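You operate a simulated robot arm through the tools that you are given. There is no shell and no other tool. Be economical: measure what you need, move in short steps, check, and stop when the job is done.

You run a simulated robot arm. Do the job below in one go: nothing can be reset, and whatever is moved stays where it is left.

JOB
Put the red dark cupcake plate from the middle shelf of the low rack on the low right shelf of the wide cupboard and the beige dark cupcake plate on top of the clear large square cover. Put one of the bottles from the high right shelf of the wide cupboard in the grey small pot on the right end of the counter. Put the bun from the low right shelf of the wide cupboard on the middle right shelf of the wide cupboard. Push the right cupboard door shut. Do these in any order.
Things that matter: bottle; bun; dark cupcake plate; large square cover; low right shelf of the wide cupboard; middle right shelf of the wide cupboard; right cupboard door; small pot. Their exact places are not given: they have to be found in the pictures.

The check looks at the end state, three seconds after you hand in, the way a careful person would. Anything else that was tipped, shoved, dropped, spilled or broken makes it a failure. Lids that push on must go on centred and level and be pressed home; caps that screw on are set level and turned clockwise until they are tight.

ROBOT AND FRAMES
A 7-joint arm with a two-finger parallel gripper on a trunk, on a base that drives. Base frame: it is fixed to the floor where the robot stands at the start and does not move with it; the origin is under the middle of the robot, x ahead of it, y to its left, z up; the surface under the hand at the start is at about z = 0.8. Units: m, degrees, N and s.
With the tool pointing down near the work surface it reaches from about 0.3 to 0.66 m from the robot's upright axis, wherever it stands. Its first joint turns from -166.0 to 166.0 degrees. Places, roughly: bottle (7x7x23 cm) [1.1, -1.4, 1.3]; bun (6x6x4 cm) [1.2, -1.4, 0.6]; dark cupcake plate [0.5, 0, 0.5]; large square cover (28x28x8 cm) [0.6, 0.6, 0.5]; low right shelf of the wide cupboard [1.1, -1.5, 0.6]; middle right shelf of the wide cupboard [1.1, -1.5, 0.9]; right cupboard door [0.6, -2.8, 0.9]; small pot (27x19x15 cm) [-0.8, -0.1, 0.9]. Payload 1.57 kg.
The tool frame sits at the grasp point between the pads (the TCP): z along the fingers, y along the line on which they close. The tips reach 0.03 m beyond it. Largest opening 0.08 m; finger width 0.017, thickness 0.012; the body of the gripper, 0.04 by 0.082 m, starts 0.08 m behind the TCP.
Orientation is told as [roll, pitch, yaw] about the base's x, y, z axes, in that order, counted from this pose: with the fingers straight down and closing along the base's y, the tool's x points along the base's -x, its y along +y and its z along -z.

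CONTROLS
- The arm moves only by the tool servo_tool. Its arguments are lists of equal length, an entry for each row: "gripper": the finger opening in m, from 0 to 0.08; "travel": the shift along the tool's x, y, z in units of 40 mm (1.0 is 40 mm), a list of three; "turn": the turn, a rotation vector about the tool's x, y, z in units of 4 degrees (1.0 is 4 degrees), a list of three. In form: {"gripper": [gripper, ...], "travel": [[tx, ty, tz], ...], "turn": [[ax, ay, az], ...]}. A call has 1 to 12 rows; each row shifts and turns the commanded pose from where the row before left it, along the tool's axes as they then stand. A call with a number of a shift or a turn outside -1 to 1 is refused whole. Each row takes 0.2 s and may step no farther than 0.05 m and 8.6 degrees from the row before; otherwise, or with a gripper value out of range, the whole call is refused. A pose out of reach is approached as far as the arm can. The call stops where the force on the tool passes 40 N (or 10 N more than at its start, if that is more) or the arm is blocked; 0.2 s more then pass. The fingers move at their own pace (about 0.072 m/s each) and stop on an object; they squeeze with about 42 N. The grip force told is the motor's: it shows also when the fingers shut on nothing. Time passes only in rows, and 0.2 s behind the last, so rows that do not move let the fingers close. It gives the time, the measured TCP pose, the force on the tool (base axes), the opening and the grip force at its end, in the units of the frame above (readings bear some noise), with the torque about the TCP (base axes, N m) and any sound that the robot's microphone picked up.
- Cameras (640 x 400 px; columns grow to the right, rows downward): "scene" is now at [0.2387, -0.0839, 1.3465]; the picture's right is [-0.86, -0.52, 0.00], its down [-0.09, 0.15, -0.98] and it looks along [0.51, -0.84, -0.18] (base axes); focal length 214 px, centre (320, 200). "wrist" rides on the gripper at [0.072, -0.007, -0.122] in the tool frame; the picture's right is [0.09, 1.00, 0.00], its down [-0.84, 0.08, -0.54] and it looks along [-0.54, 0.05, 0.84] (tool axes); focal length 238 px, centre (320, 200).
- snapshot(camera): a new picture of that camera. It takes no simulated time.
- slide_trunk(by): slides the trunk up (or, below 0, down) by that many m; the arm and the scene camera ride with it, the base frame stays. It gives what a move gives, with no picture.
- base_move(legs): drives the robot by 1 to 6 legs, each [ahead, left, turn to the left] in m, m and degrees, along the robot's own axes; the way and the turn of a leg run together, so that a leg with both is an arc; at most 1.5 m and 180 degrees a leg. The arm and the cameras ride along, it lands a little off, and it stops where it bumps. It gives what a move gives.
- pan_tilt(pan, tilt): turns the head with the scene camera to pan (to the left, within 86 degrees either way) and tilt (down, from -29 to 69), counted from straight ahead of the robot. It gives what a move gives.
- measure_at(camera, pixels): for up to 12 pixels [column, row] of the newest picture of that camera ("zoom" is the newest enlarged one), the place [x, y, z] in the base frame of the surface seen there, good to about 0.002 m, but the place of the scene camera against the robot may be out by one fixed shift of up to 0.025 m in any direction. It takes no simulated time.
- zoom(camera, box): a new picture of the part [left, top, right, bottom] of that camera's present view, enlarged. It takes no simulated time.
- sign_off(): hands the job in; it is judged then, once.

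Go step by step. Measure first, check grasps and placings, and put right what went wrong. The budget is 110 turns and 90 pictures, counting those below and the enlarged ones. Unless the task says otherwise, let go and move clear before handing in.

The tools are called after ">>>" by a JSON object that holds its "method" and its "body". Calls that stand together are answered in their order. servo_tool: Moves the arm, as the interface text tells. Its arguments: {"type":"object","properties":{"gripper":{"type":"array"},"travel":{"type":"array"},"turn":{"type":"array"}},"required":["gripper","travel","turn"]} The other tools are called the same way: slide_trunk (by) slides the trunk up or down; base_move (legs) drives the base; pan_tilt (pan, tilt) turns the head that bears the scene camera; snapshot (camera) takes a picture; measure_at (camera, pixels) gives the place of the surface under pixels of a picture; zoom (camera, box) takes an enlarged picture of a part of a camera's view; sign_off () hands the job in.

At the start:

```text
t: 0.0
position: [0.3929, 0.1782, 1.2173]
tool_rot: [0.7, 1.5, -0.3]
force: [-0.2, 0.0, 0.5]
torque: [-0.02, -0.01, -0.02]
finger_gap: 0.08
gripper_force: 0.0
trunk travel left (down, up): [-0.513, 0.477]
robot x, y, heading: [-0.004, -0.0012, 0.2]
head pan, tilt: [-64.8, 68.8]
```

scene: 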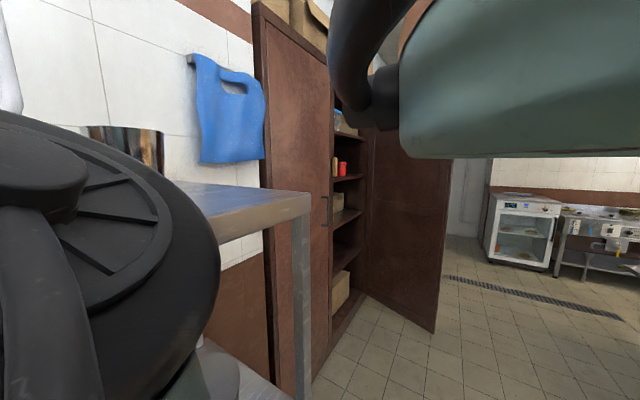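
wrist: 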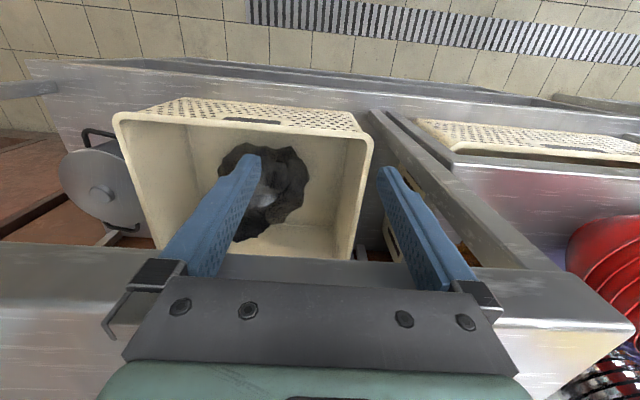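

The scene view shows the wide cupboard to the right with its right door open, and the wrist view shows a crate under the hand. I'll turn the head to look ahead for the low rack.

>>> {"method": "pan_tilt", "body": {"pan": 0, "tilt": 40}}

>>> {"method": "snapshot", "body": {"camera": "scene"}}

```text
t: 1.4
position: [0.3926, 0.178, 1.2107]
tool_rot: [0.9, 2.6, -0.1]
force: [-0.2, 0.7, 0.4]
torque: [0.0, 0.03, 0.0]
finger_gap: 0.0803
gripper_force: 0.0
trunk travel left (down, up): [-0.513, 0.477]
robot x, y, heading: [-0.0033, 0.0004, -0.0]
head pan, tilt: [0.0, 40.0]
```

```text
87 pictures are left
```

scene: 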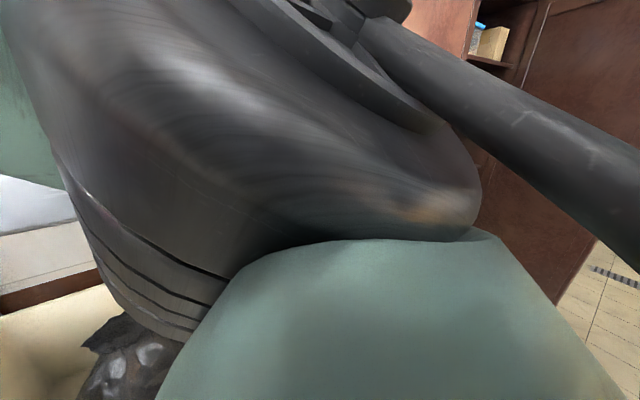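

The arm blocks the view straight ahead. I'll look to the left and to the right of it.

>>> {"method": "pan_tilt", "body": {"pan": 50, "tilt": 40}}

>>> {"method": "snapshot", "body": {"camera": "scene"}}

```text
t: 2.5
position: [0.3936, 0.1779, 1.2106]
tool_rot: [1.0, 2.7, -0.1]
force: [-0.8, 0.2, -0.3]
torque: [-0.03, -0.02, 0.0]
finger_gap: 0.0802
gripper_force: 0.1
trunk travel left (down, up): [-0.513, 0.477]
robot x, y, heading: [0.0005, 0.0004, -0.0]
head pan, tilt: [50.0, 40.0]
```

```text
86 pictures are left
```

scene: 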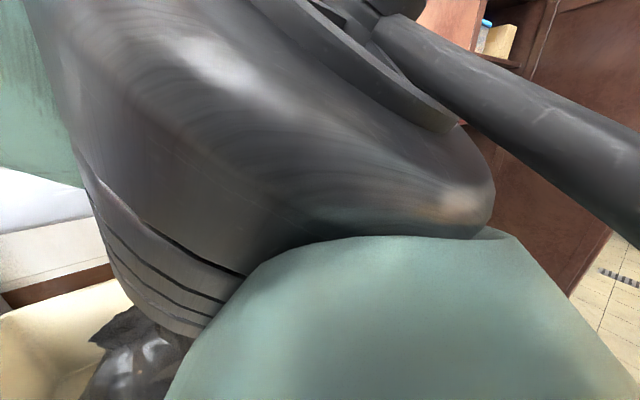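

Panning barely changed the view, so the head may be blocked by the arm or still lagging. I'll measure a few pixels to work out where the camera really points.

>>> {"method": "measure_at", "body": {"camera": "scene", "pixels": [[320, 320], [320, 150], [620, 250], [500, 40], [20, 340], [20, 200], [580, 100], [140, 370]]}}

>>> {"method": "snapshot", "body": {"camera": "wrist"}}

```text
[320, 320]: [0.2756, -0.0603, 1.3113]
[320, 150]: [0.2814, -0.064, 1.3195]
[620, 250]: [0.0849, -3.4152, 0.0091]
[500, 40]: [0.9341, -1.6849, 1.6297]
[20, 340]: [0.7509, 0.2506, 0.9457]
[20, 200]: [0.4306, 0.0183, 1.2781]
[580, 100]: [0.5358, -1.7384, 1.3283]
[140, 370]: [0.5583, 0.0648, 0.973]
```

```text
85 pictures are left
```

wrist: 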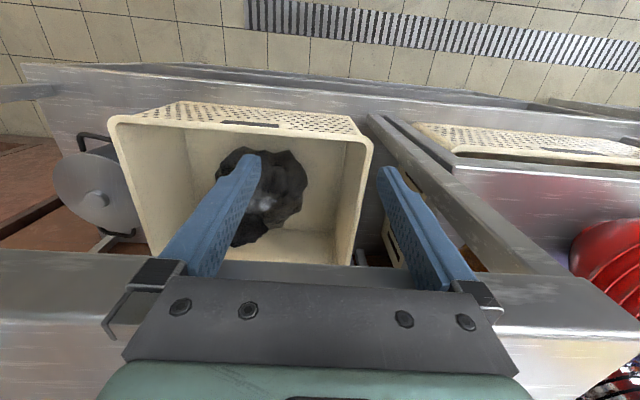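

The camera sits at about (0.25, -0.06, 1.33) and an arm link is only a few centimetres in front of it, so the arm is jamming the head. I'll swing the arm left about the robot axis to free it.

>>> {"method": "servo_tool", "body": {"gripper": [0.08, 0.08, 0.08, 0.08, 0.08, 0.08, 0.08, 0.08, 0.08, 0.08, 0.08, 0.08], "travel": [[0.31, 0.68, 0], [0.31, 0.68, 0], [0.31, 0.68, 0], [0.31, 0.68, 0], [0.31, 0.68, 0], [0.31, 0.68, 0], [0.31, 0.68, 0], [0.31, 0.68, 0], [0.31, 0.68, 0], [0.31, 0.68, 0], [0.31, 0.68, 0], [0.31, 0.68, 0]], "turn": [[0, 0, -1], [0, 0, -1], [0, 0, -1], [0, 0, -1], [0, 0, -1], [0, 0, -1], [0, 0, -1], [0, 0, -1], [0, 0, -1], [0, 0, -1], [0, 0, -1], [0, 0, -1]]}}

>>> {"method": "snapshot", "body": {"camera": "scene"}}

```text
t: 3.0
position: [0.3797, 0.2085, 1.2085]
tool_rot: [2.3, 4.1, 4.5]
force: [6.2, -5.0, 59.0]
torque: [-0.53, -2.42, -0.17]
finger_gap: 0.0801
gripper_force: 0.0
trunk travel left (down, up): [-0.513, 0.477]
robot x, y, heading: [0.0022, -0.0031, -0.3]
head pan, tilt: [50.0, 40.0]
stopped in row 2: the force on the tool passed its limit at 48 N (the readings are from after the stop); the commanded pose is now the measured one
```

```text
84 pictures are left
```

scene: 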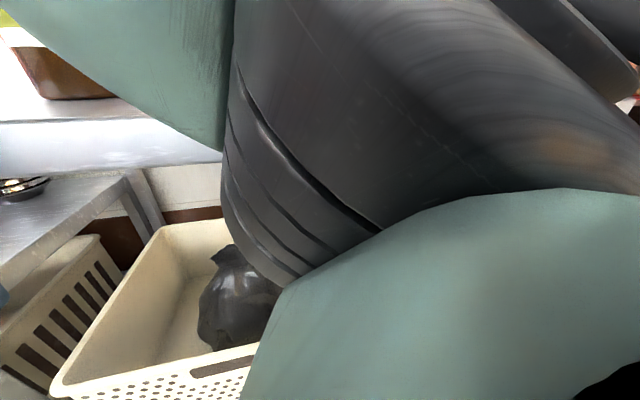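

The head rubs on the wrist, giving 59 N upward on the tool. I'll turn the head out to the right first, then move the arm.

>>> {"method": "pan_tilt", "body": {"pan": -80, "tilt": 20}}

>>> {"method": "snapshot", "body": {"camera": "scene"}}

```text
t: 5.2
position: [0.3792, 0.208, 1.2074]
tool_rot: [1.9, 3.8, 4.2]
force: [0.4, 6.8, 29.0]
torque: [-0.94, -1.32, 0.33]
finger_gap: 0.0799
gripper_force: 0.0
trunk travel left (down, up): [-0.513, 0.477]
robot x, y, heading: [-0.0012, 0.001, -0.1]
head pan, tilt: [-80.0, 20.0]
```

```text
83 pictures are left
```

scene: 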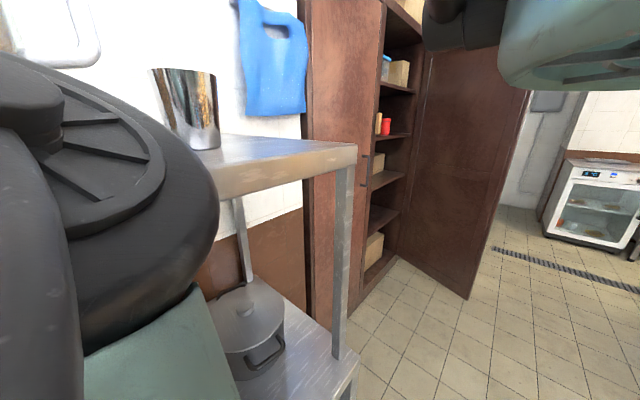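

The head is at the right now and 29 N upward remains. I'll lift the arm away from the head and swing left.

>>> {"method": "servo_tool", "body": {"gripper": [0.08, 0.08, 0.08, 0.08, 0.08, 0.08, 0.08, 0.08], "travel": [[0, 0, -0.7], [0, 0, -0.7], [-0.5, 0.5, -0.5], [-0.5, 0.5, 0], [0, 0.8, 0], [0.2, 0.8, 0], [0.3, 0.7, 0], [0.3, 0.7, 0]], "turn": [[0, 0, 0], [0, 0, 0], [0, 0, 0], [0, 0, 0], [0, 0, -1], [0, 0, -1], [0, 0, -1], [0, 0, -1]]}}

>>> {"method": "snapshot", "body": {"camera": "scene"}}

```text
t: 5.4
position: [0.3781, 0.2069, 1.2094]
tool_rot: [2.2, 4.8, 4.8]
force: [-6.7, -1.8, 11.5]
torque: [-0.03, -1.08, -0.25]
finger_gap: 0.0799
gripper_force: 0.0
trunk travel left (down, up): [-0.513, 0.477]
robot x, y, heading: [-0.0019, 0.0017, 0.0]
head pan, tilt: [-80.0, 20.0]
stopped in row 1: the force on the tool passed its limit at 52 N (the readings are from after the stop); the commanded pose is now the measured one
```

```text
82 pictures are left
```

scene: 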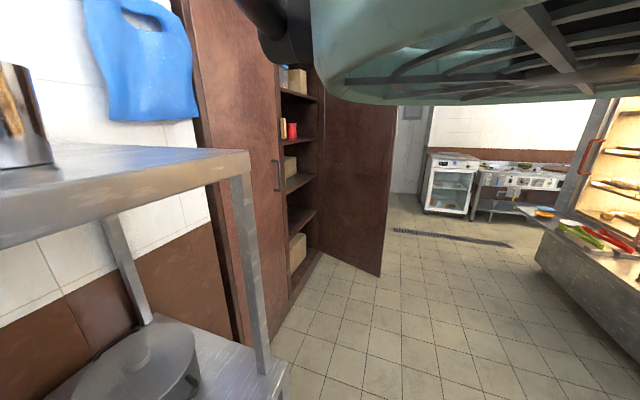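

The head swung further and the force dropped. I'll try the lift and swing again, gently.

>>> {"method": "servo_tool", "body": {"gripper": [0.08, 0.08, 0.08, 0.08, 0.08, 0.08, 0.08, 0.08], "travel": [[0, 0, -0.4], [0, 0, -0.4], [0, 0, -0.5], [0, 0, -0.5], [0, 0.5, 0], [0.2, 0.6, 0], [0.3, 0.7, 0], [0.3, 0.7, 0]], "turn": [[0, 0, 0], [0, 0, 0], [0, 0, 0], [0, 0, 0], [0, 0, -1], [0, 0, -1], [0, 0, -1], [0, 0, -1]]}}

>>> {"method": "snapshot", "body": {"camera": "scene"}}

```text
t: 7.1
position: [0.3548, 0.2692, 1.2293]
tool_rot: [4.2, 6.3, 17.8]
force: [0.1, -0.9, -0.1]
torque: [0.05, 0.03, 0.02]
finger_gap: 0.08
gripper_force: 0.1
out of reach, approached as far as the arm can: row 2, 3, 4, 8
trunk travel left (down, up): [-0.513, 0.477]
robot x, y, heading: [-0.001, 0.0016, -0.1]
head pan, tilt: [-80.0, 20.0]
stopped in row 8: the force on the tool passed its limit at 79 N (the readings are from after the stop); the commanded pose is now the measured one
```

```text
81 pictures are left
```

scene: 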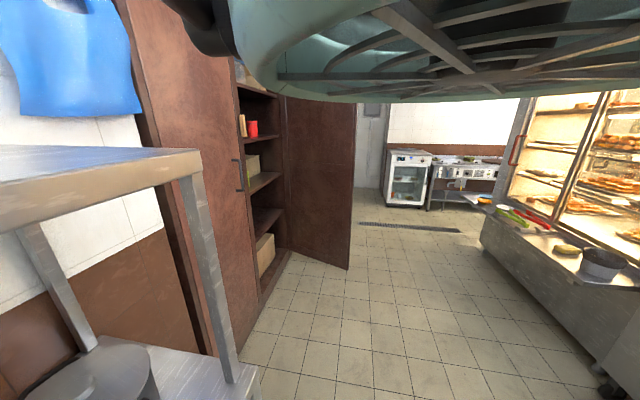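

The force is clear now. I'll check what's under the hand in the wrist view before lowering and swinging further.

>>> {"method": "snapshot", "body": {"camera": "wrist"}}

>>> {"method": "pan_tilt", "body": {"pan": -10, "tilt": 30}}

>>> {"method": "snapshot", "body": {"camera": "scene"}}

```text
80 pictures are left
```

wrist: 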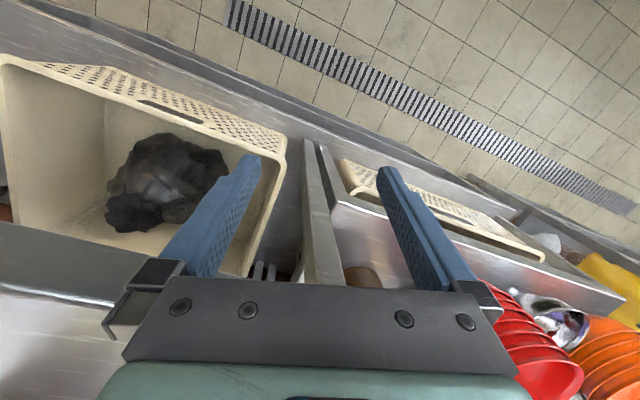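

```text
t: 8.6
position: [0.3559, 0.2715, 1.2278]
tool_rot: [4.2, 6.4, 18.2]
force: [10.9, -5.7, -2.9]
torque: [0.87, 1.39, 0.75]
finger_gap: 0.0799
gripper_force: 0.0
trunk travel left (down, up): [-0.513, 0.477]
robot x, y, heading: [-0.0023, -0.0004, 0.1]
head pan, tilt: [-10.0, 30.0]
```

```text
79 pictures are left
```

scene: 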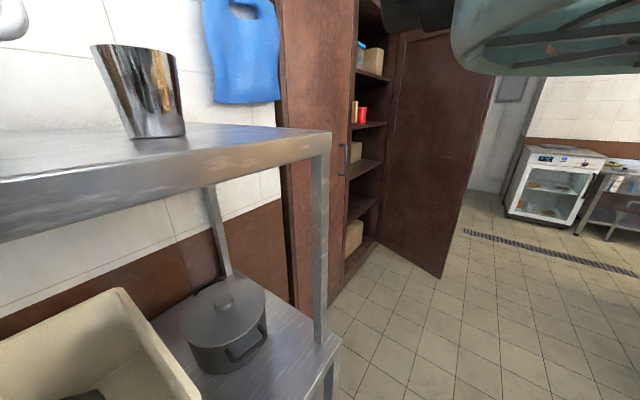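

The head is still held by the arm. I'll lower slightly and swing the arm further left.

>>> {"method": "servo_tool", "body": {"gripper": [0.08, 0.08, 0.08, 0.08, 0.08, 0.08, 0.08, 0.08, 0.08, 0.08, 0.08, 0.08], "travel": [[0, 0, 0.5], [0, 0, 0.5], [0, 0, 0.5], [0.2, 0.7, 0], [0.3, 0.7, 0], [0.3, 0.7, 0], [0.3, 0.7, 0], [0.3, 0.7, 0], [0.3, 0.7, 0], [0.3, 0.7, 0], [0.3, 0.7, 0], [0.3, 0.7, 0]], "turn": [[0, 0, 0], [0, 0, 0], [0, 0, 0], [0, 0, -1], [0, 0, -1], [0, 0, -1], [0, 0, -1], [0, 0, -1], [0, 0, -1], [0, 0, -1], [0, 0, -1], [0, 0, -1]]}}

>>> {"method": "snapshot", "body": {"camera": "scene"}}

```text
t: 8.9
position: [0.3543, 0.2717, 1.2209]
tool_rot: [4.4, 6.7, 18.9]
force: [13.6, -2.0, 0.5]
torque: [0.35, 1.87, 0.6]
finger_gap: 0.0799
gripper_force: 0.0
trunk travel left (down, up): [-0.513, 0.477]
robot x, y, heading: [-0.0011, 0.0021, -0.2]
head pan, tilt: [-10.0, 30.0]
stopped in row 1: the force on the tool passed its limit at 62 N (the readings are from after the stop); the commanded pose is now the measured one
```

```text
78 pictures are left
```

scene: 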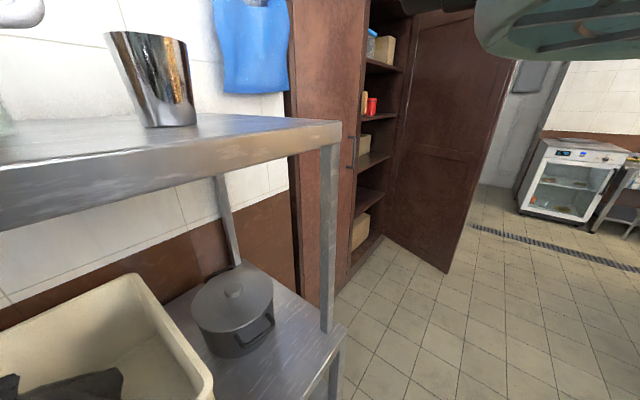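

Head pressure is stopping the arm, so I'll back the head off to the right and swing with the head clear.

>>> {"method": "pan_tilt", "body": {"pan": -84, "tilt": -20}}

>>> {"method": "servo_tool", "body": {"gripper": [0.08, 0.08, 0.08, 0.08, 0.08, 0.08, 0.08, 0.08, 0.08, 0.08, 0.08, 0.08], "travel": [[0.15, 0.35, 0], [0.15, 0.35, 0], [0.15, 0.35, 0], [0.3, 0.7, 0], [0.3, 0.7, 0], [0.3, 0.7, 0], [0.3, 0.7, 0], [0.3, 0.7, 0], [0.3, 0.7, 0], [0.3, 0.7, 0], [0.3, 0.7, 0], [0.3, 0.7, 0]], "turn": [[0, 0, -0.5], [0, 0, -0.5], [0, 0, -0.5], [0, 0, -1], [0, 0, -1], [0, 0, -1], [0, 0, -1], [0, 0, -1], [0, 0, -1], [0, 0, -1], [0, 0, -1], [0, 0, -1]]}}

>>> {"method": "snapshot", "body": {"camera": "scene"}}

```text
t: 10.3
position: [0.3547, 0.2679, 1.2237]
tool_rot: [4.3, 6.4, 18.6]
force: [19.7, -10.4, 7.1]
torque: [1.25, 3.36, 1.45]
finger_gap: 0.08
gripper_force: 0.0
trunk travel left (down, up): [-0.513, 0.477]
robot x, y, heading: [0.0021, -0.0016, 0.0]
head pan, tilt: [-84.0, -20.0]
```

```text
t: 10.7
position: [0.3538, 0.271, 1.2234]
tool_rot: [4.4, 6.5, 19.1]
force: [2.7, 1.7, 0.2]
torque: [-0.22, 0.39, 0.0]
finger_gap: 0.0802
gripper_force: 0.1
trunk travel left (down, up): [-0.513, 0.477]
robot x, y, heading: [-0.0024, -0.0033, -0.2]
head pan, tilt: [-84.0, -20.0]
stopped in row 1: the force on the tool passed its limit at 52 N (the readings are from after the stop); the commanded pose is now the measured one
```

```text
77 pictures are left
```

scene: 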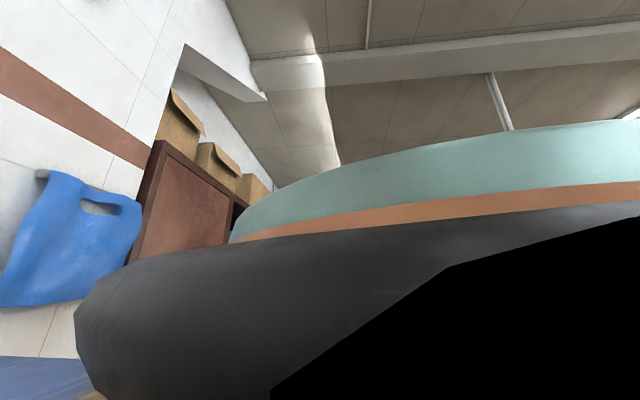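

The head is again near the arm's elbow. I'll put the head at a neutral tilt and extend the arm forward, away from the head, rather than around.

>>> {"method": "pan_tilt", "body": {"pan": -80, "tilt": 20}}

>>> {"method": "servo_tool", "body": {"gripper": [0.08, 0.08, 0.08, 0.08, 0.08, 0.08, 0.08, 0.08], "travel": [[-0.4, 0.1, 0], [-0.4, 0.1, 0], [-0.5, 0.1, 0.1], [-0.5, 0.1, 0.1], [-0.5, 0.1, 0.1], [-0.5, 0.1, 0.1], [-0.5, 0.1, 0.1], [-0.5, 0.1, 0.1]], "turn": [[0, 0, 0], [0, 0, 0], [0, 0, 0], [0, 0, 0], [0, 0, 0], [0, 0, 0], [0, 0, 0], [0, 0, 0]]}}

>>> {"method": "snapshot", "body": {"camera": "scene"}}

```text
t: 11.7
position: [0.3551, 0.2715, 1.2227]
tool_rot: [4.4, 6.4, 19.1]
force: [3.0, 0.8, -0.1]
torque: [-0.06, 0.55, 0.06]
finger_gap: 0.0803
gripper_force: 0.1
trunk travel left (down, up): [-0.513, 0.477]
robot x, y, heading: [-0.0004, -0.0015, -0.2]
head pan, tilt: [-80.0, 20.0]
```

```text
t: 12.4
position: [0.3737, 0.287, 1.221]
tool_rot: [4.4, 7.6, 19.5]
force: [-23.8, -9.3, -3.0]
torque: [0.64, -1.43, -1.51]
finger_gap: 0.08
gripper_force: 0.0
trunk travel left (down, up): [-0.513, 0.477]
robot x, y, heading: [-0.0009, 0.0062, -0.1]
head pan, tilt: [-80.0, 20.0]
stopped in row 3: the force on the tool passed its limit at 42 N (the readings are from after the stop); the commanded pose is now the measured one
```

```text
76 pictures are left
```

scene: 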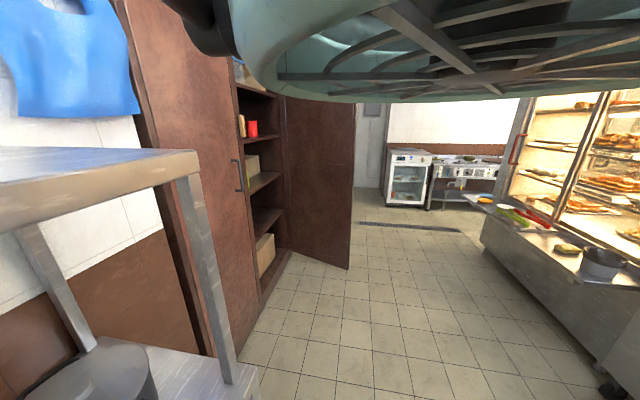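

The head now matches its command yet the arm still meets 42 N ahead, so something in the room may be in the way. I'll measure around the hand in the wrist view.

>>> {"method": "snapshot", "body": {"camera": "wrist"}}

>>> {"method": "measure_at", "body": {"camera": "wrist", "pixels": [[60, 300], [60, 240], [560, 300], [330, 220], [560, 230], [150, 130], [170, 190], [450, 190], [540, 370], [610, 340], [100, 30], [60, 350]]}}

>>> {"method": "measure_at", "body": {"camera": "scene", "pixels": [[400, 60], [300, 95], [200, 20], [100, 180], [500, 90], [620, 10], [240, 30], [100, 380]]}}

```text
75 pictures are left
```

wrist: 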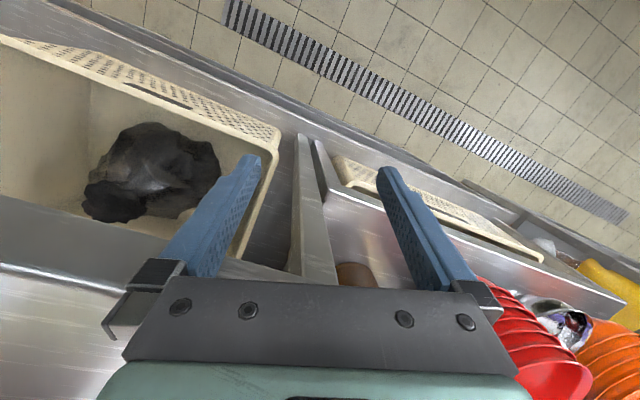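

```text
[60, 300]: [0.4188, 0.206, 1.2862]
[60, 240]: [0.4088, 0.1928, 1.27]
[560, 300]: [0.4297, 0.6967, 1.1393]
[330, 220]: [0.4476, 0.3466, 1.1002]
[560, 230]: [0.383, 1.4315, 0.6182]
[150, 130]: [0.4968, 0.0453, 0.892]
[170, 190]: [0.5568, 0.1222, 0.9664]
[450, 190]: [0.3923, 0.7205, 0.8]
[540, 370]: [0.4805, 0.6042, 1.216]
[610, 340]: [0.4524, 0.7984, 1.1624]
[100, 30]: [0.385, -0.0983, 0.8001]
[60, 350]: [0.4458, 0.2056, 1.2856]
```

```text
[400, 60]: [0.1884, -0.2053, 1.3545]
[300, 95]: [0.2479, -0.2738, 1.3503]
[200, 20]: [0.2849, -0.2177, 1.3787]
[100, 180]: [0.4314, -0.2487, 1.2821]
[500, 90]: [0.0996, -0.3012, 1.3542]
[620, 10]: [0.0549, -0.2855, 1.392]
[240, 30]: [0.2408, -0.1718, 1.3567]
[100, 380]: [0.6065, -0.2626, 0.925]
```

A steel shelf at z≈1.285 with its front edge at x≈0.41 sits right in front of the hand; that, not only the head, is what I was hitting. I'll back the base by 0.1 m and turn right to face the open aisle.

>>> {"method": "base_move", "body": {"legs": [[-0.12, 0, 0]]}}

>>> {"method": "snapshot", "body": {"camera": "scene"}}

```text
t: 13.6
position: [0.2603, 0.2891, 1.2187]
tool_rot: [4.5, 7.5, 19.2]
force: [-0.8, -1.1, -0.4]
torque: [0.0, -0.03, -0.01]
finger_gap: 0.0798
gripper_force: 0.1
trunk travel left (down, up): [-0.513, 0.477]
robot x, y, heading: [-0.1186, -0.0021, 0.0]
head pan, tilt: [-80.0, 20.0]
```

```text
74 pictures are left
```

scene: 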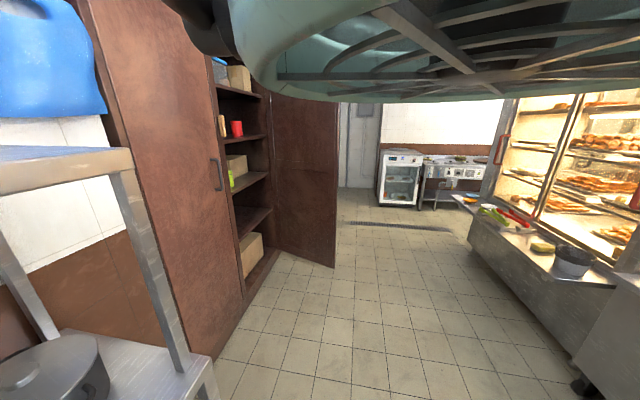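

The arm is free now. I'll look around by panning the head, and measure the pot at (572,262) and the cupboard shelves.

>>> {"method": "measure_at", "body": {"camera": "scene", "pixels": [[572, 258], [600, 280], [245, 158], [238, 130], [245, 180], [250, 220], [245, 75], [310, 258], [335, 260], [215, 175], [580, 375], [265, 255]]}}

>>> {"method": "pan_tilt", "body": {"pan": 0, "tilt": 40}}

>>> {"method": "snapshot", "body": {"camera": "scene"}}

```text
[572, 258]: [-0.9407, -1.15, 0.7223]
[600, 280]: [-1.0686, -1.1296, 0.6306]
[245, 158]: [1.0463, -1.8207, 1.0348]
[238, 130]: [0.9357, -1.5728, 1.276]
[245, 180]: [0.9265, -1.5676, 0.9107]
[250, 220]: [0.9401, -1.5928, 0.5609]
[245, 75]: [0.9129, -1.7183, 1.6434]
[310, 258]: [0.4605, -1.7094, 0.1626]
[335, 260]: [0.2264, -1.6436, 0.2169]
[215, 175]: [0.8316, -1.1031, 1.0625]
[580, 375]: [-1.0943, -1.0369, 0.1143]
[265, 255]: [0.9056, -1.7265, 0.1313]
```

```text
t: 15.2
position: [0.2591, 0.2907, 1.2169]
tool_rot: [4.5, 7.9, 19.6]
force: [0.6, 0.9, 0.5]
torque: [-0.01, 0.01, 0.0]
finger_gap: 0.0802
gripper_force: 0.1
trunk travel left (down, up): [-0.513, 0.477]
robot x, y, heading: [-0.1173, -0.0006, -0.2]
head pan, tilt: [0.0, 40.0]
```

```text
73 pictures are left
```

scene: 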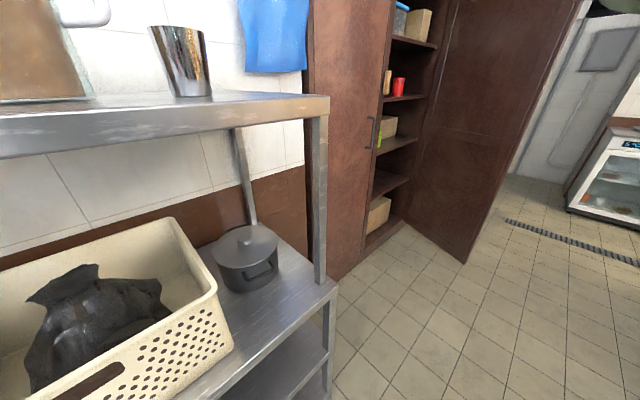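

Camera view still shows only the right side (the head is still held off by the arm), but it gives a good map: counter/rack end at y≈-0.26, cupboard front at x≈0.9. I'll drive sideways into the open aisle where I can rearrange the arm.

>>> {"method": "base_move", "body": {"legs": [[-0.05, 0, 0], [0, -0.95, 0]]}}

>>> {"method": "snapshot", "body": {"camera": "scene"}}

```text
t: 20.7
position: [0.2113, -0.6753, 1.2166]
tool_rot: [4.7, 8.0, 19.9]
force: [1.3, 0.3, -0.2]
torque: [0.02, -0.02, 0.01]
finger_gap: 0.0799
gripper_force: 0.0
trunk travel left (down, up): [-0.513, 0.477]
robot x, y, heading: [-0.1695, -0.9714, 0.3]
head pan, tilt: [0.0, 40.0]
```

```text
72 pictures are left
```

scene: 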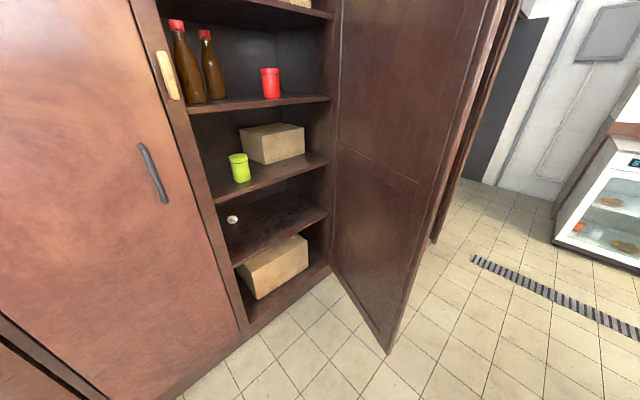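

Now the cupboard is clearly in view: bottles (185,65),(212,65) on the high shelf, bun (232,219) on the low right shelf, and a second door behind the first at (455,150). I'll measure these.

>>> {"method": "measure_at", "body": {"camera": "scene", "pixels": [[232, 219], [190, 60], [212, 70], [200, 103], [250, 215], [280, 230], [237, 182], [270, 85], [460, 160], [432, 238], [385, 350], [335, 140]]}}

>>> {"method": "zoom", "body": {"camera": "scene", "box": [140, 0, 340, 125]}}

>>> {"method": "zoom", "body": {"camera": "scene", "box": [180, 120, 340, 320]}}

>>> {"method": "measure_at", "body": {"camera": "scene", "pixels": [[228, 213], [196, 195], [216, 203], [238, 266], [330, 212], [328, 160], [332, 98], [300, 160], [187, 112], [160, 182], [245, 325], [500, 100]]}}

```text
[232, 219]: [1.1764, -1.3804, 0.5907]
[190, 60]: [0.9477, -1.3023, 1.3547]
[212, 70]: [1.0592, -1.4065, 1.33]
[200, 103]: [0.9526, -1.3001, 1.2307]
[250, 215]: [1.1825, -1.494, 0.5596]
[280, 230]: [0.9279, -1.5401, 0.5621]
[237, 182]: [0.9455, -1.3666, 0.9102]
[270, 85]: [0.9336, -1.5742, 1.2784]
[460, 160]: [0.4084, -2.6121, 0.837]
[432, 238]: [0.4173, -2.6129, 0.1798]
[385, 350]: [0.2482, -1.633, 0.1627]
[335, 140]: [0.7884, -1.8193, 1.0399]
```

```text
3.20 times, centred on (240, 62) of scene
```

zoom: 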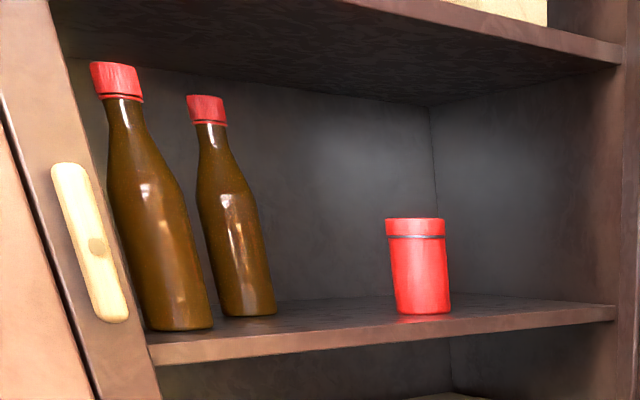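

```text
2.00 times, centred on (260, 220) of scene
```

zoom: 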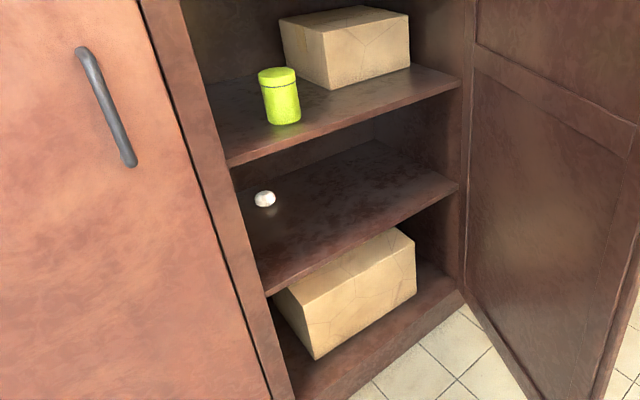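

```text
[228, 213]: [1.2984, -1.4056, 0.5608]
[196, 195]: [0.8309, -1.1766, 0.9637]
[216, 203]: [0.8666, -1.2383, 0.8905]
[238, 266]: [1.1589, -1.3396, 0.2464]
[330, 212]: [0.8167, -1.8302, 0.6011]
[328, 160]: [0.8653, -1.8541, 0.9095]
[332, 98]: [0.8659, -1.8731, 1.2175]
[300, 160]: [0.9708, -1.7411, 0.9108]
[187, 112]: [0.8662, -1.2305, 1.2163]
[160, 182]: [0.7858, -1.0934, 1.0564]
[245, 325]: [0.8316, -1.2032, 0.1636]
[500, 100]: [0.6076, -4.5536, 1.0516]
```

I have shelf heights: low 0.561, middle 0.910, high ≈1.226, front edge x≈0.86. The other open door's free edge is at (0.41,-2.61). Here the arm has room, so I'll swing it left to free the head.

>>> {"method": "pan_tilt", "body": {"pan": -80, "tilt": 20}}

>>> {"method": "servo_tool", "body": {"gripper": [0.08, 0.08, 0.08, 0.08, 0.08, 0.08, 0.08, 0.08, 0.08, 0.08, 0.08, 0.08], "travel": [[0.25, 0.75, 0], [0.25, 0.75, 0], [0.25, 0.75, 0], [0.25, 0.75, 0], [0.25, 0.75, 0], [0.25, 0.75, 0], [0.25, 0.75, 0], [0.25, 0.75, 0], [0.25, 0.75, 0], [0.25, 0.75, 0], [0.25, 0.75, 0], [0.25, 0.75, 0]], "turn": [[0, 0, -1], [0, 0, -1], [0, 0, -1], [0, 0, -1], [0, 0, -1], [0, 0, -1], [0, 0, -1], [0, 0, -1], [0, 0, -1], [0, 0, -1], [0, 0, -1], [0, 0, -1]]}}

>>> {"method": "pan_tilt", "body": {"pan": 0, "tilt": 30}}

>>> {"method": "snapshot", "body": {"camera": "scene"}}

```text
t: 22.2
position: [0.2105, -0.6764, 1.2154]
tool_rot: [4.5, 8.0, 19.9]
force: [-0.4, -0.6, 0.1]
torque: [0.01, -0.02, -0.01]
finger_gap: 0.0803
gripper_force: 0.1
trunk travel left (down, up): [-0.513, 0.477]
robot x, y, heading: [-0.1669, -0.9664, 0.0]
head pan, tilt: [-80.0, 20.0]
```

```text
t: 23.5
position: [0.1154, -0.5667, 1.2068]
tool_rot: [8.9, 10.0, 39.1]
force: [0.1, 1.5, 0.7]
torque: [0.0, 0.01, 0.0]
finger_gap: 0.0801
gripper_force: 0.0
out of reach, approached as far as the arm can: row 6
trunk travel left (down, up): [-0.513, 0.477]
robot x, y, heading: [-0.1669, -0.9703, 0.4]
head pan, tilt: [-80.0, 20.0]
stopped in row 6: the force on the tool passed its limit at 54 N (the readings are from after the stop); the commanded pose is now the measured one
```

```text
t: 25.1
position: [0.1149, -0.5668, 1.209]
tool_rot: [8.8, 10.1, 39.1]
force: [0.7, 0.6, 0.0]
torque: [0.03, 0.0, 0.01]
finger_gap: 0.0802
gripper_force: 0.1
trunk travel left (down, up): [-0.513, 0.477]
robot x, y, heading: [-0.1676, -0.9725, 0.2]
head pan, tilt: [0.0, 30.0]
```

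```text
69 pictures are left
```

scene: 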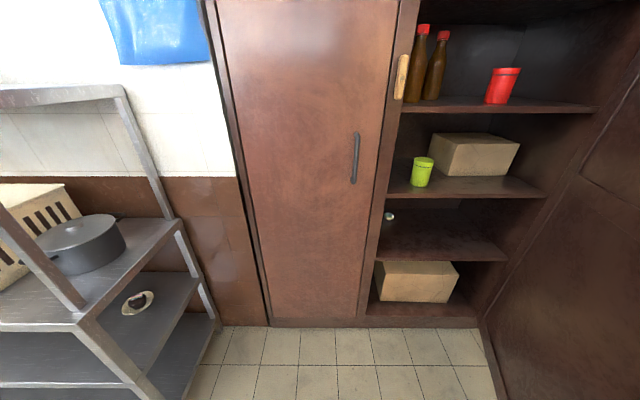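

Now the head looks straight ahead freely, and a cupcake plate shows on the low rack at (138,302). I'll zoom there and measure.

>>> {"method": "zoom", "body": {"camera": "scene", "box": [0, 200, 240, 400]}}

>>> {"method": "measure_at", "body": {"camera": "scene", "pixels": [[138, 302], [150, 297], [127, 310], [130, 330], [180, 290], [200, 275], [90, 330], [180, 240], [40, 350], [210, 345], [120, 88], [175, 232]]}}

>>> {"method": "pan_tilt", "body": {"pan": 50, "tilt": 40}}

>>> {"method": "snapshot", "body": {"camera": "scene"}}

```text
2.00 times, centred on (120, 300) of scene
```

zoom: 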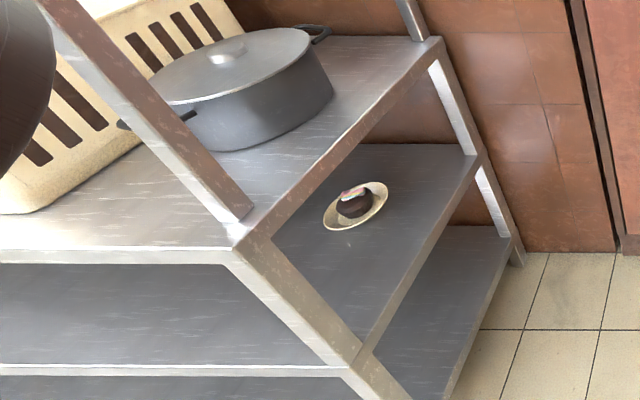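

```text
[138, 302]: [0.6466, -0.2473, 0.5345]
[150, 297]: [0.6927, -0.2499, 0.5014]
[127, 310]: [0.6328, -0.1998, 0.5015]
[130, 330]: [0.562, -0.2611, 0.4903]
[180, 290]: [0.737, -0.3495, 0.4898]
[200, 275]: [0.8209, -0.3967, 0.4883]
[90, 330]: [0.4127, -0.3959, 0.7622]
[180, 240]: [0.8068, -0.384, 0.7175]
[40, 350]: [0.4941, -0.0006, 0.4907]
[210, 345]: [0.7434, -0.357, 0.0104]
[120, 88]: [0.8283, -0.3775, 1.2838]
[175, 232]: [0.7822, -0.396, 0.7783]
```

```text
t: 26.2
position: [0.1154, -0.5665, 1.2082]
tool_rot: [9.0, 9.9, 39.1]
force: [-1.1, 0.3, 0.2]
torque: [0.0, -0.02, 0.0]
finger_gap: 0.0802
gripper_force: 0.1
trunk travel left (down, up): [-0.513, 0.477]
robot x, y, heading: [-0.1657, -0.9689, 0.4]
head pan, tilt: [50.0, 40.0]
```

```text
67 pictures are left
```

scene: 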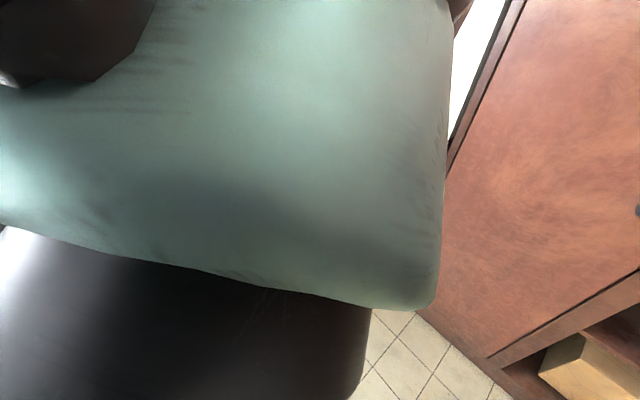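

The beige plate sits at about (0.66,-0.22) on the middle shelf (z 0.49), near the rack's open right end. With pan 50 the arm fills the view, so I'll keep the head near 0 and test pitching the gripper forward while the arm is in free space.

>>> {"method": "pan_tilt", "body": {"pan": -20, "tilt": 30}}

>>> {"method": "servo_tool", "body": {"gripper": [0.08, 0.08, 0.08, 0.08, 0.08, 0.08, 0.08, 0.08, 0.08, 0.08, 0.08, 0.08], "travel": [[-0.3, 0, 0.3], [-0.3, 0, 0.3], [-0.3, 0, 0.3], [-0.3, 0, 0.3], [-0.3, 0, 0.3], [-0.3, 0, 0.3], [0, 0, 0.4], [0, 0, 0.4], [0, 0, 0.4], [0, 0, 0.4], [0, 0, 0.4], [0, 0, 0.4]], "turn": [[0, -1, 0], [0, -1, 0], [0, -1, 0], [0, -1, 0], [0, -1, 0], [0, -1, 0], [0, -1, 0], [0, -1, 0], [0, -1, 0], [0, -1, 0], [0, -1, 0], [0, -1, 0]]}}

>>> {"method": "snapshot", "body": {"camera": "scene"}}

>>> {"method": "snapshot", "body": {"camera": "wrist"}}

```text
t: 27.7
position: [0.1152, -0.5664, 1.2073]
tool_rot: [8.9, 10.0, 39.1]
force: [-0.3, -0.3, 1.1]
torque: [0.0, 0.02, 0.01]
finger_gap: 0.0802
gripper_force: 0.0
trunk travel left (down, up): [-0.513, 0.477]
robot x, y, heading: [-0.1652, -0.9706, 0.0]
head pan, tilt: [-20.0, 30.0]
```

```text
t: 30.3
position: [0.1866, -0.4791, 1.0522]
tool_rot: [11.1, -37.6, 30.8]
force: [-0.6, 0.1, -0.3]
torque: [0.0, -0.01, -0.03]
finger_gap: 0.08
gripper_force: 0.1
trunk travel left (down, up): [-0.513, 0.477]
robot x, y, heading: [-0.1677, -0.9681, 0.3]
head pan, tilt: [-20.0, 30.0]
```

```text
66 pictures are left
```

scene: 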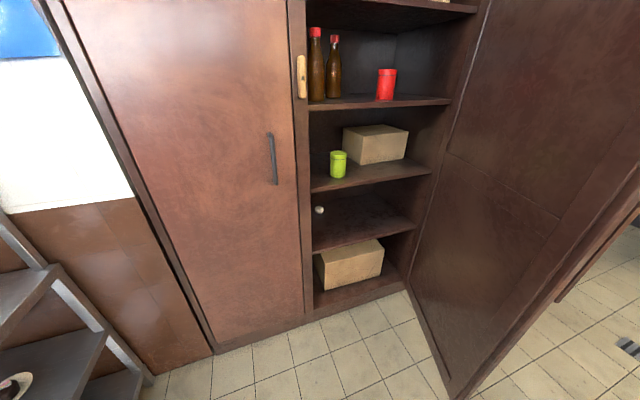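

```text
65 pictures are left
```

wrist: 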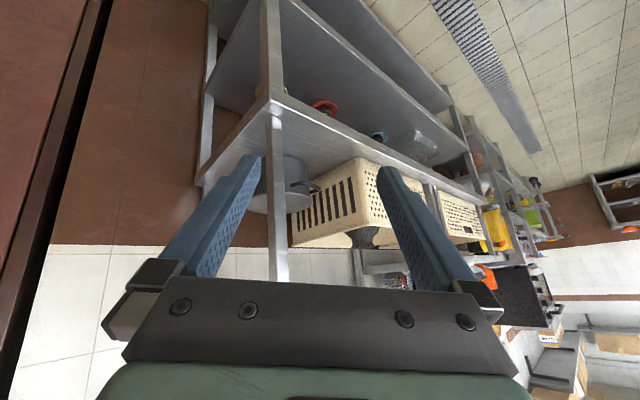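

The pitching works smoothly. The wrist view (upside down) shows the rack's middle shelf with a red plate at (325,107), a bluish thing at (380,137) and a clear thing at (425,148). I'll zoom and measure.

>>> {"method": "zoom", "body": {"camera": "wrist", "box": [240, 60, 480, 210]}}

>>> {"method": "measure_at", "body": {"camera": "wrist", "pixels": [[325, 103], [318, 108], [335, 106], [380, 136], [425, 148], [420, 160], [435, 140], [350, 125], [260, 40], [290, 95], [310, 105], [450, 165]]}}

```text
2.67 times, centred on (360, 135) of wrist
```

zoom: 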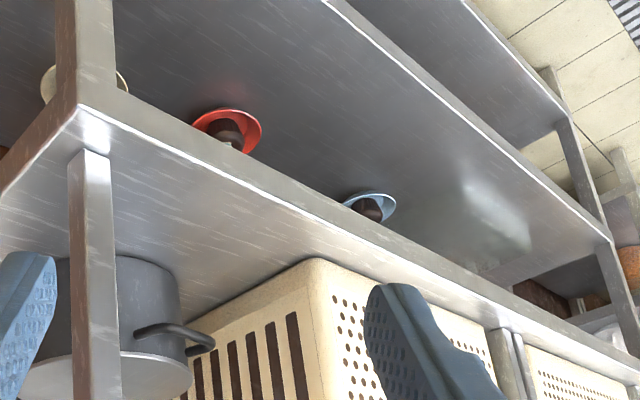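

```text
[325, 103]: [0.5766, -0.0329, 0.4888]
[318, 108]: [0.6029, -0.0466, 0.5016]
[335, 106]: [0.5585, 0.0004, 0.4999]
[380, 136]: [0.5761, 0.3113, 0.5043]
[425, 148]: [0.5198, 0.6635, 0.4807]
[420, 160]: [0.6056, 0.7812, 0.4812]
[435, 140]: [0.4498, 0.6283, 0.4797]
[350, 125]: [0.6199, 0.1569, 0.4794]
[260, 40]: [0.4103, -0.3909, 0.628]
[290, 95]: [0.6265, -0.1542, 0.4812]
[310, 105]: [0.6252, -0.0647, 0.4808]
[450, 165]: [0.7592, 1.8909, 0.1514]
```

Wrist measurements give the shelf at z 0.481, red plate near (0.60,0.0), blue plate (0.58,0.31), cover near (0.6,0.65); the scene camera reads about 9 mm high. The arm is comfortable at about 50° left of the robot, so I'll turn the robot -50° and bring the hand in front of the low right cupboard shelf.

>>> {"method": "base_move", "body": {"legs": [[0, 0, -50], [0.314, -0.264, 0]]}}

>>> {"method": "slide_trunk", "body": {"by": -0.38}}

>>> {"method": "pan_tilt", "body": {"pan": 20, "tilt": 15}}

>>> {"method": "snapshot", "body": {"camera": "scene"}}

>>> {"method": "snapshot", "body": {"camera": "wrist"}}

```text
t: 35.1
position: [0.4304, -1.3408, 1.0514]
tool_rot: [10.9, -37.5, -20.0]
force: [0.6, -1.0, 0.5]
torque: [0.02, -0.01, 0.01]
finger_gap: 0.0797
gripper_force: 0.0
trunk travel left (down, up): [-0.513, 0.477]
robot x, y, heading: [-0.1707, -1.3718, -50.3]
head pan, tilt: [-20.0, 30.0]
```

```text
t: 38.7
position: [0.4319, -1.3389, 0.6725]
tool_rot: [10.9, -37.5, -20.0]
force: [0.5, 0.2, -0.2]
torque: [0.0, 0.01, -0.03]
finger_gap: 0.0797
gripper_force: 0.1
trunk travel left (down, up): [-0.133, 0.857]
robot x, y, heading: [-0.1723, -1.369, -50.6]
head pan, tilt: [-20.0, 30.0]
```

```text
t: 39.8
position: [0.4306, -1.339, 0.6728]
tool_rot: [11.0, -37.5, -20.0]
force: [0.5, 0.4, -0.1]
torque: [0.02, -0.02, 0.02]
finger_gap: 0.0803
gripper_force: 0.0
trunk travel left (down, up): [-0.133, 0.857]
robot x, y, heading: [-0.1725, -1.3729, -50.6]
head pan, tilt: [20.0, 15.0]
```

```text
63 pictures are left
```

scene: 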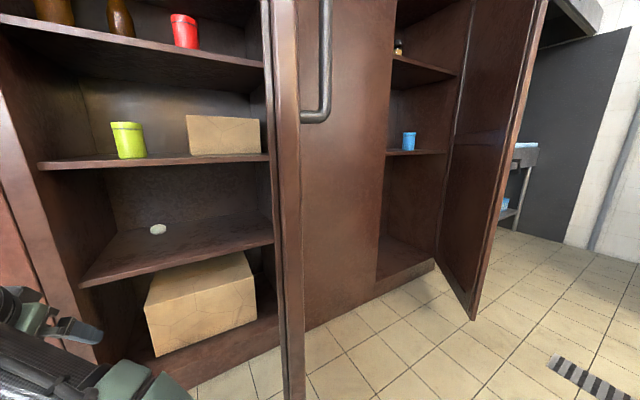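

```text
62 pictures are left
```

wrist: 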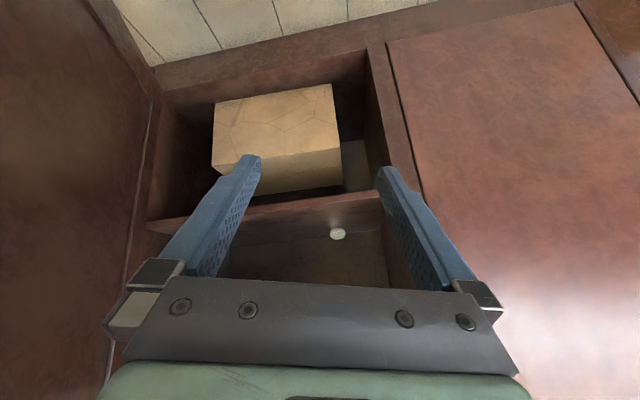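

Good view: the bun is at wrist (338,234), and the second cupboard with its open right door shows at scene (470,180). I'll measure the bun and shelf in the wrist view.

>>> {"method": "measure_at", "body": {"camera": "wrist", "pixels": [[338, 234], [331, 234], [345, 234], [338, 229], [338, 239], [320, 200], [320, 206], [300, 250], [375, 200], [380, 245], [385, 192], [220, 217]]}}

>>> {"method": "measure_at", "body": {"camera": "scene", "pixels": [[157, 230], [200, 252], [130, 160], [268, 155], [430, 262], [475, 318], [465, 60], [385, 275], [500, 150], [120, 15], [70, 10], [150, 270]]}}

```text
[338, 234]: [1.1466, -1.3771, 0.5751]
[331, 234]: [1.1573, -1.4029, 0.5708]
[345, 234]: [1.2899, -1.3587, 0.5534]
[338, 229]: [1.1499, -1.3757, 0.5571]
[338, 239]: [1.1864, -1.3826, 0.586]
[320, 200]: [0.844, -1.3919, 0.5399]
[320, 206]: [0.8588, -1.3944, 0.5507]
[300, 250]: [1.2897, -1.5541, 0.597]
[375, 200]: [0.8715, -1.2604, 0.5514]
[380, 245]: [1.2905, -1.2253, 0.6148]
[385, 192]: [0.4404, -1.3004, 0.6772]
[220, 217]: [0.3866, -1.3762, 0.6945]
```

```text
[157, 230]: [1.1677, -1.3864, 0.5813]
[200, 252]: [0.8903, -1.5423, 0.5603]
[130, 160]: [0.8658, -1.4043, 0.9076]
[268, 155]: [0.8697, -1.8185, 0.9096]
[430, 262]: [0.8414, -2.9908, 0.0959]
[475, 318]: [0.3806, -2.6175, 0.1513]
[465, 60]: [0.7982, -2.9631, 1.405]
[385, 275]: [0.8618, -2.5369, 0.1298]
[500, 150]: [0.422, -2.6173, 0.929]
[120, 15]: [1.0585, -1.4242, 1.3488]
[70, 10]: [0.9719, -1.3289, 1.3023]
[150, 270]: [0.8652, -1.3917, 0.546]
```

Bun centre ≈(1.175,-1.378), spanning z 0.553–0.590. I'll square the gripper (40° below horizontal, closing along y), lower a bit, and drive 0.45 m toward the shelf.

>>> {"method": "servo_tool", "body": {"gripper": [0.08, 0.08, 0.08, 0.08, 0.08, 0.08], "travel": [[0, 0, 0], [0, 0, 0], [0, 0, 0], [0, 0, 0], [0.48, -0.25, 0.4], [0.48, -0.25, 0.4]], "turn": [[-0.19, -0.68, -0.98], [-0.19, -0.68, -0.98], [-0.19, -0.68, -0.98], [-0.19, -0.68, -0.98], [0, 0, 0], [0, 0, 0]]}}

>>> {"method": "base_move", "body": {"legs": [[0.286, 0.345, 0]]}}

>>> {"method": "snapshot", "body": {"camera": "scene"}}

>>> {"method": "snapshot", "body": {"camera": "wrist"}}

```text
t: 41.2
position: [0.4314, -1.3599, 0.6214]
tool_rot: [-0.2, -50.1, 0.2]
force: [-1.1, 0.3, -0.1]
torque: [-0.03, 0.0, 0.0]
finger_gap: 0.08
gripper_force: 0.0
trunk travel left (down, up): [-0.133, 0.857]
robot x, y, heading: [-0.1739, -1.3731, -50.8]
head pan, tilt: [20.0, 15.0]
```

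```text
t: 43.4
position: [0.767, -1.3679, 0.6335]
tool_rot: [-0.3, -51.3, -0.6]
force: [0.4, 0.4, -0.4]
torque: [0.01, -0.01, -0.01]
finger_gap: 0.0798
gripper_force: 0.1
trunk travel left (down, up): [-0.133, 0.857]
robot x, y, heading: [0.1722, -1.3709, -51.5]
head pan, tilt: [20.0, 15.0]
stopped in leg 1: the robot was blocked; the commanded pose is now the measured one
```

```text
61 pictures are left
```

scene: 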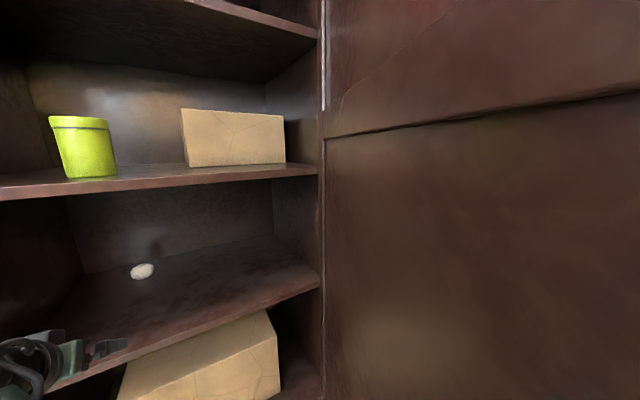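

```text
60 pictures are left
```

wrist: 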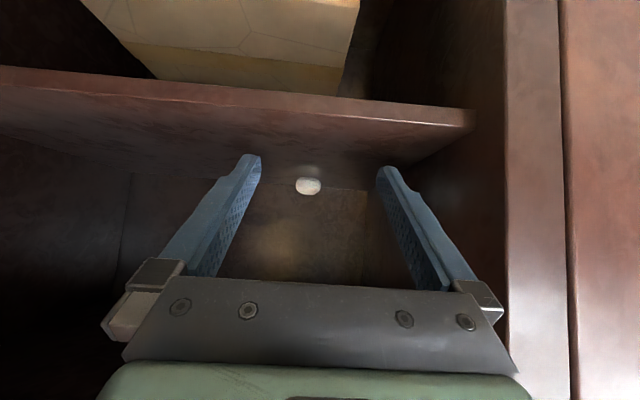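

The base was blocked at x 0.172, about 0.27 m from the open door's edge, so I'll back off, pass about 0.1 m further left, and offset the hand to keep it at y≈-1.37.

>>> {"method": "base_move", "body": {"legs": [[-0.0966, 0.0396, 0]]}}

>>> {"method": "servo_tool", "body": {"gripper": [0.08, 0.08, 0.08], "travel": [[0, -0.85, 0], [0, -0.85, 0], [0, -0.85, 0]], "turn": [[0, 0, 0], [0, 0, 0], [0, 0, 0]]}}

>>> {"method": "base_move", "body": {"legs": [[0.151, 0.186, 0]]}}

>>> {"method": "snapshot", "body": {"camera": "scene"}}

>>> {"method": "snapshot", "body": {"camera": "wrist"}}

```text
t: 44.6
position: [0.747, -1.2665, 0.6231]
tool_rot: [0.0, -50.1, -0.4]
force: [-0.7, 0.2, -0.1]
torque: [-0.02, -0.02, -0.01]
finger_gap: 0.0802
gripper_force: 0.0
trunk travel left (down, up): [-0.133, 0.857]
robot x, y, heading: [0.1462, -1.2724, -51.6]
head pan, tilt: [20.0, 15.0]
```

```text
t: 45.4
position: [0.7461, -1.3681, 0.6235]
tool_rot: [-0.2, -50.2, -0.4]
force: [1.1, 0.1, -0.2]
torque: [0.01, 0.0, 0.0]
finger_gap: 0.0802
gripper_force: 0.0
trunk travel left (down, up): [-0.133, 0.857]
robot x, y, heading: [0.1432, -1.2762, -51.3]
head pan, tilt: [20.0, 15.0]
```

```text
t: 46.5
position: [0.8064, -1.3729, 0.6312]
tool_rot: [-0.4, -50.8, -0.9]
force: [0.2, -0.6, 0.3]
torque: [0.03, 0.01, 0.05]
finger_gap: 0.0803
gripper_force: 0.1
trunk travel left (down, up): [-0.133, 0.857]
robot x, y, heading: [0.2117, -1.2715, -51.9]
head pan, tilt: [20.0, 15.0]
stopped in leg 1: the robot was blocked; the commanded pose is now the measured one
```

```text
59 pictures are left
```

scene: 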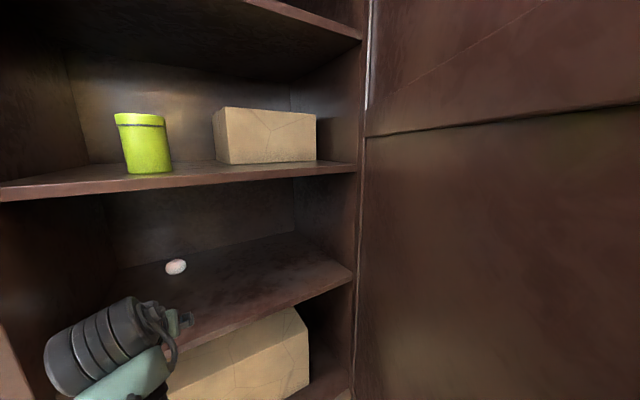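

```text
58 pictures are left
```

wrist: 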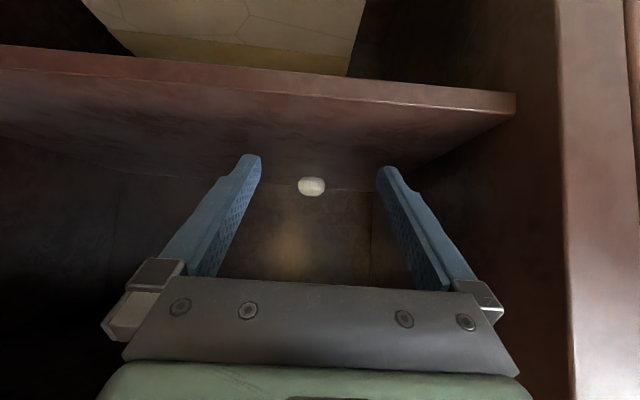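

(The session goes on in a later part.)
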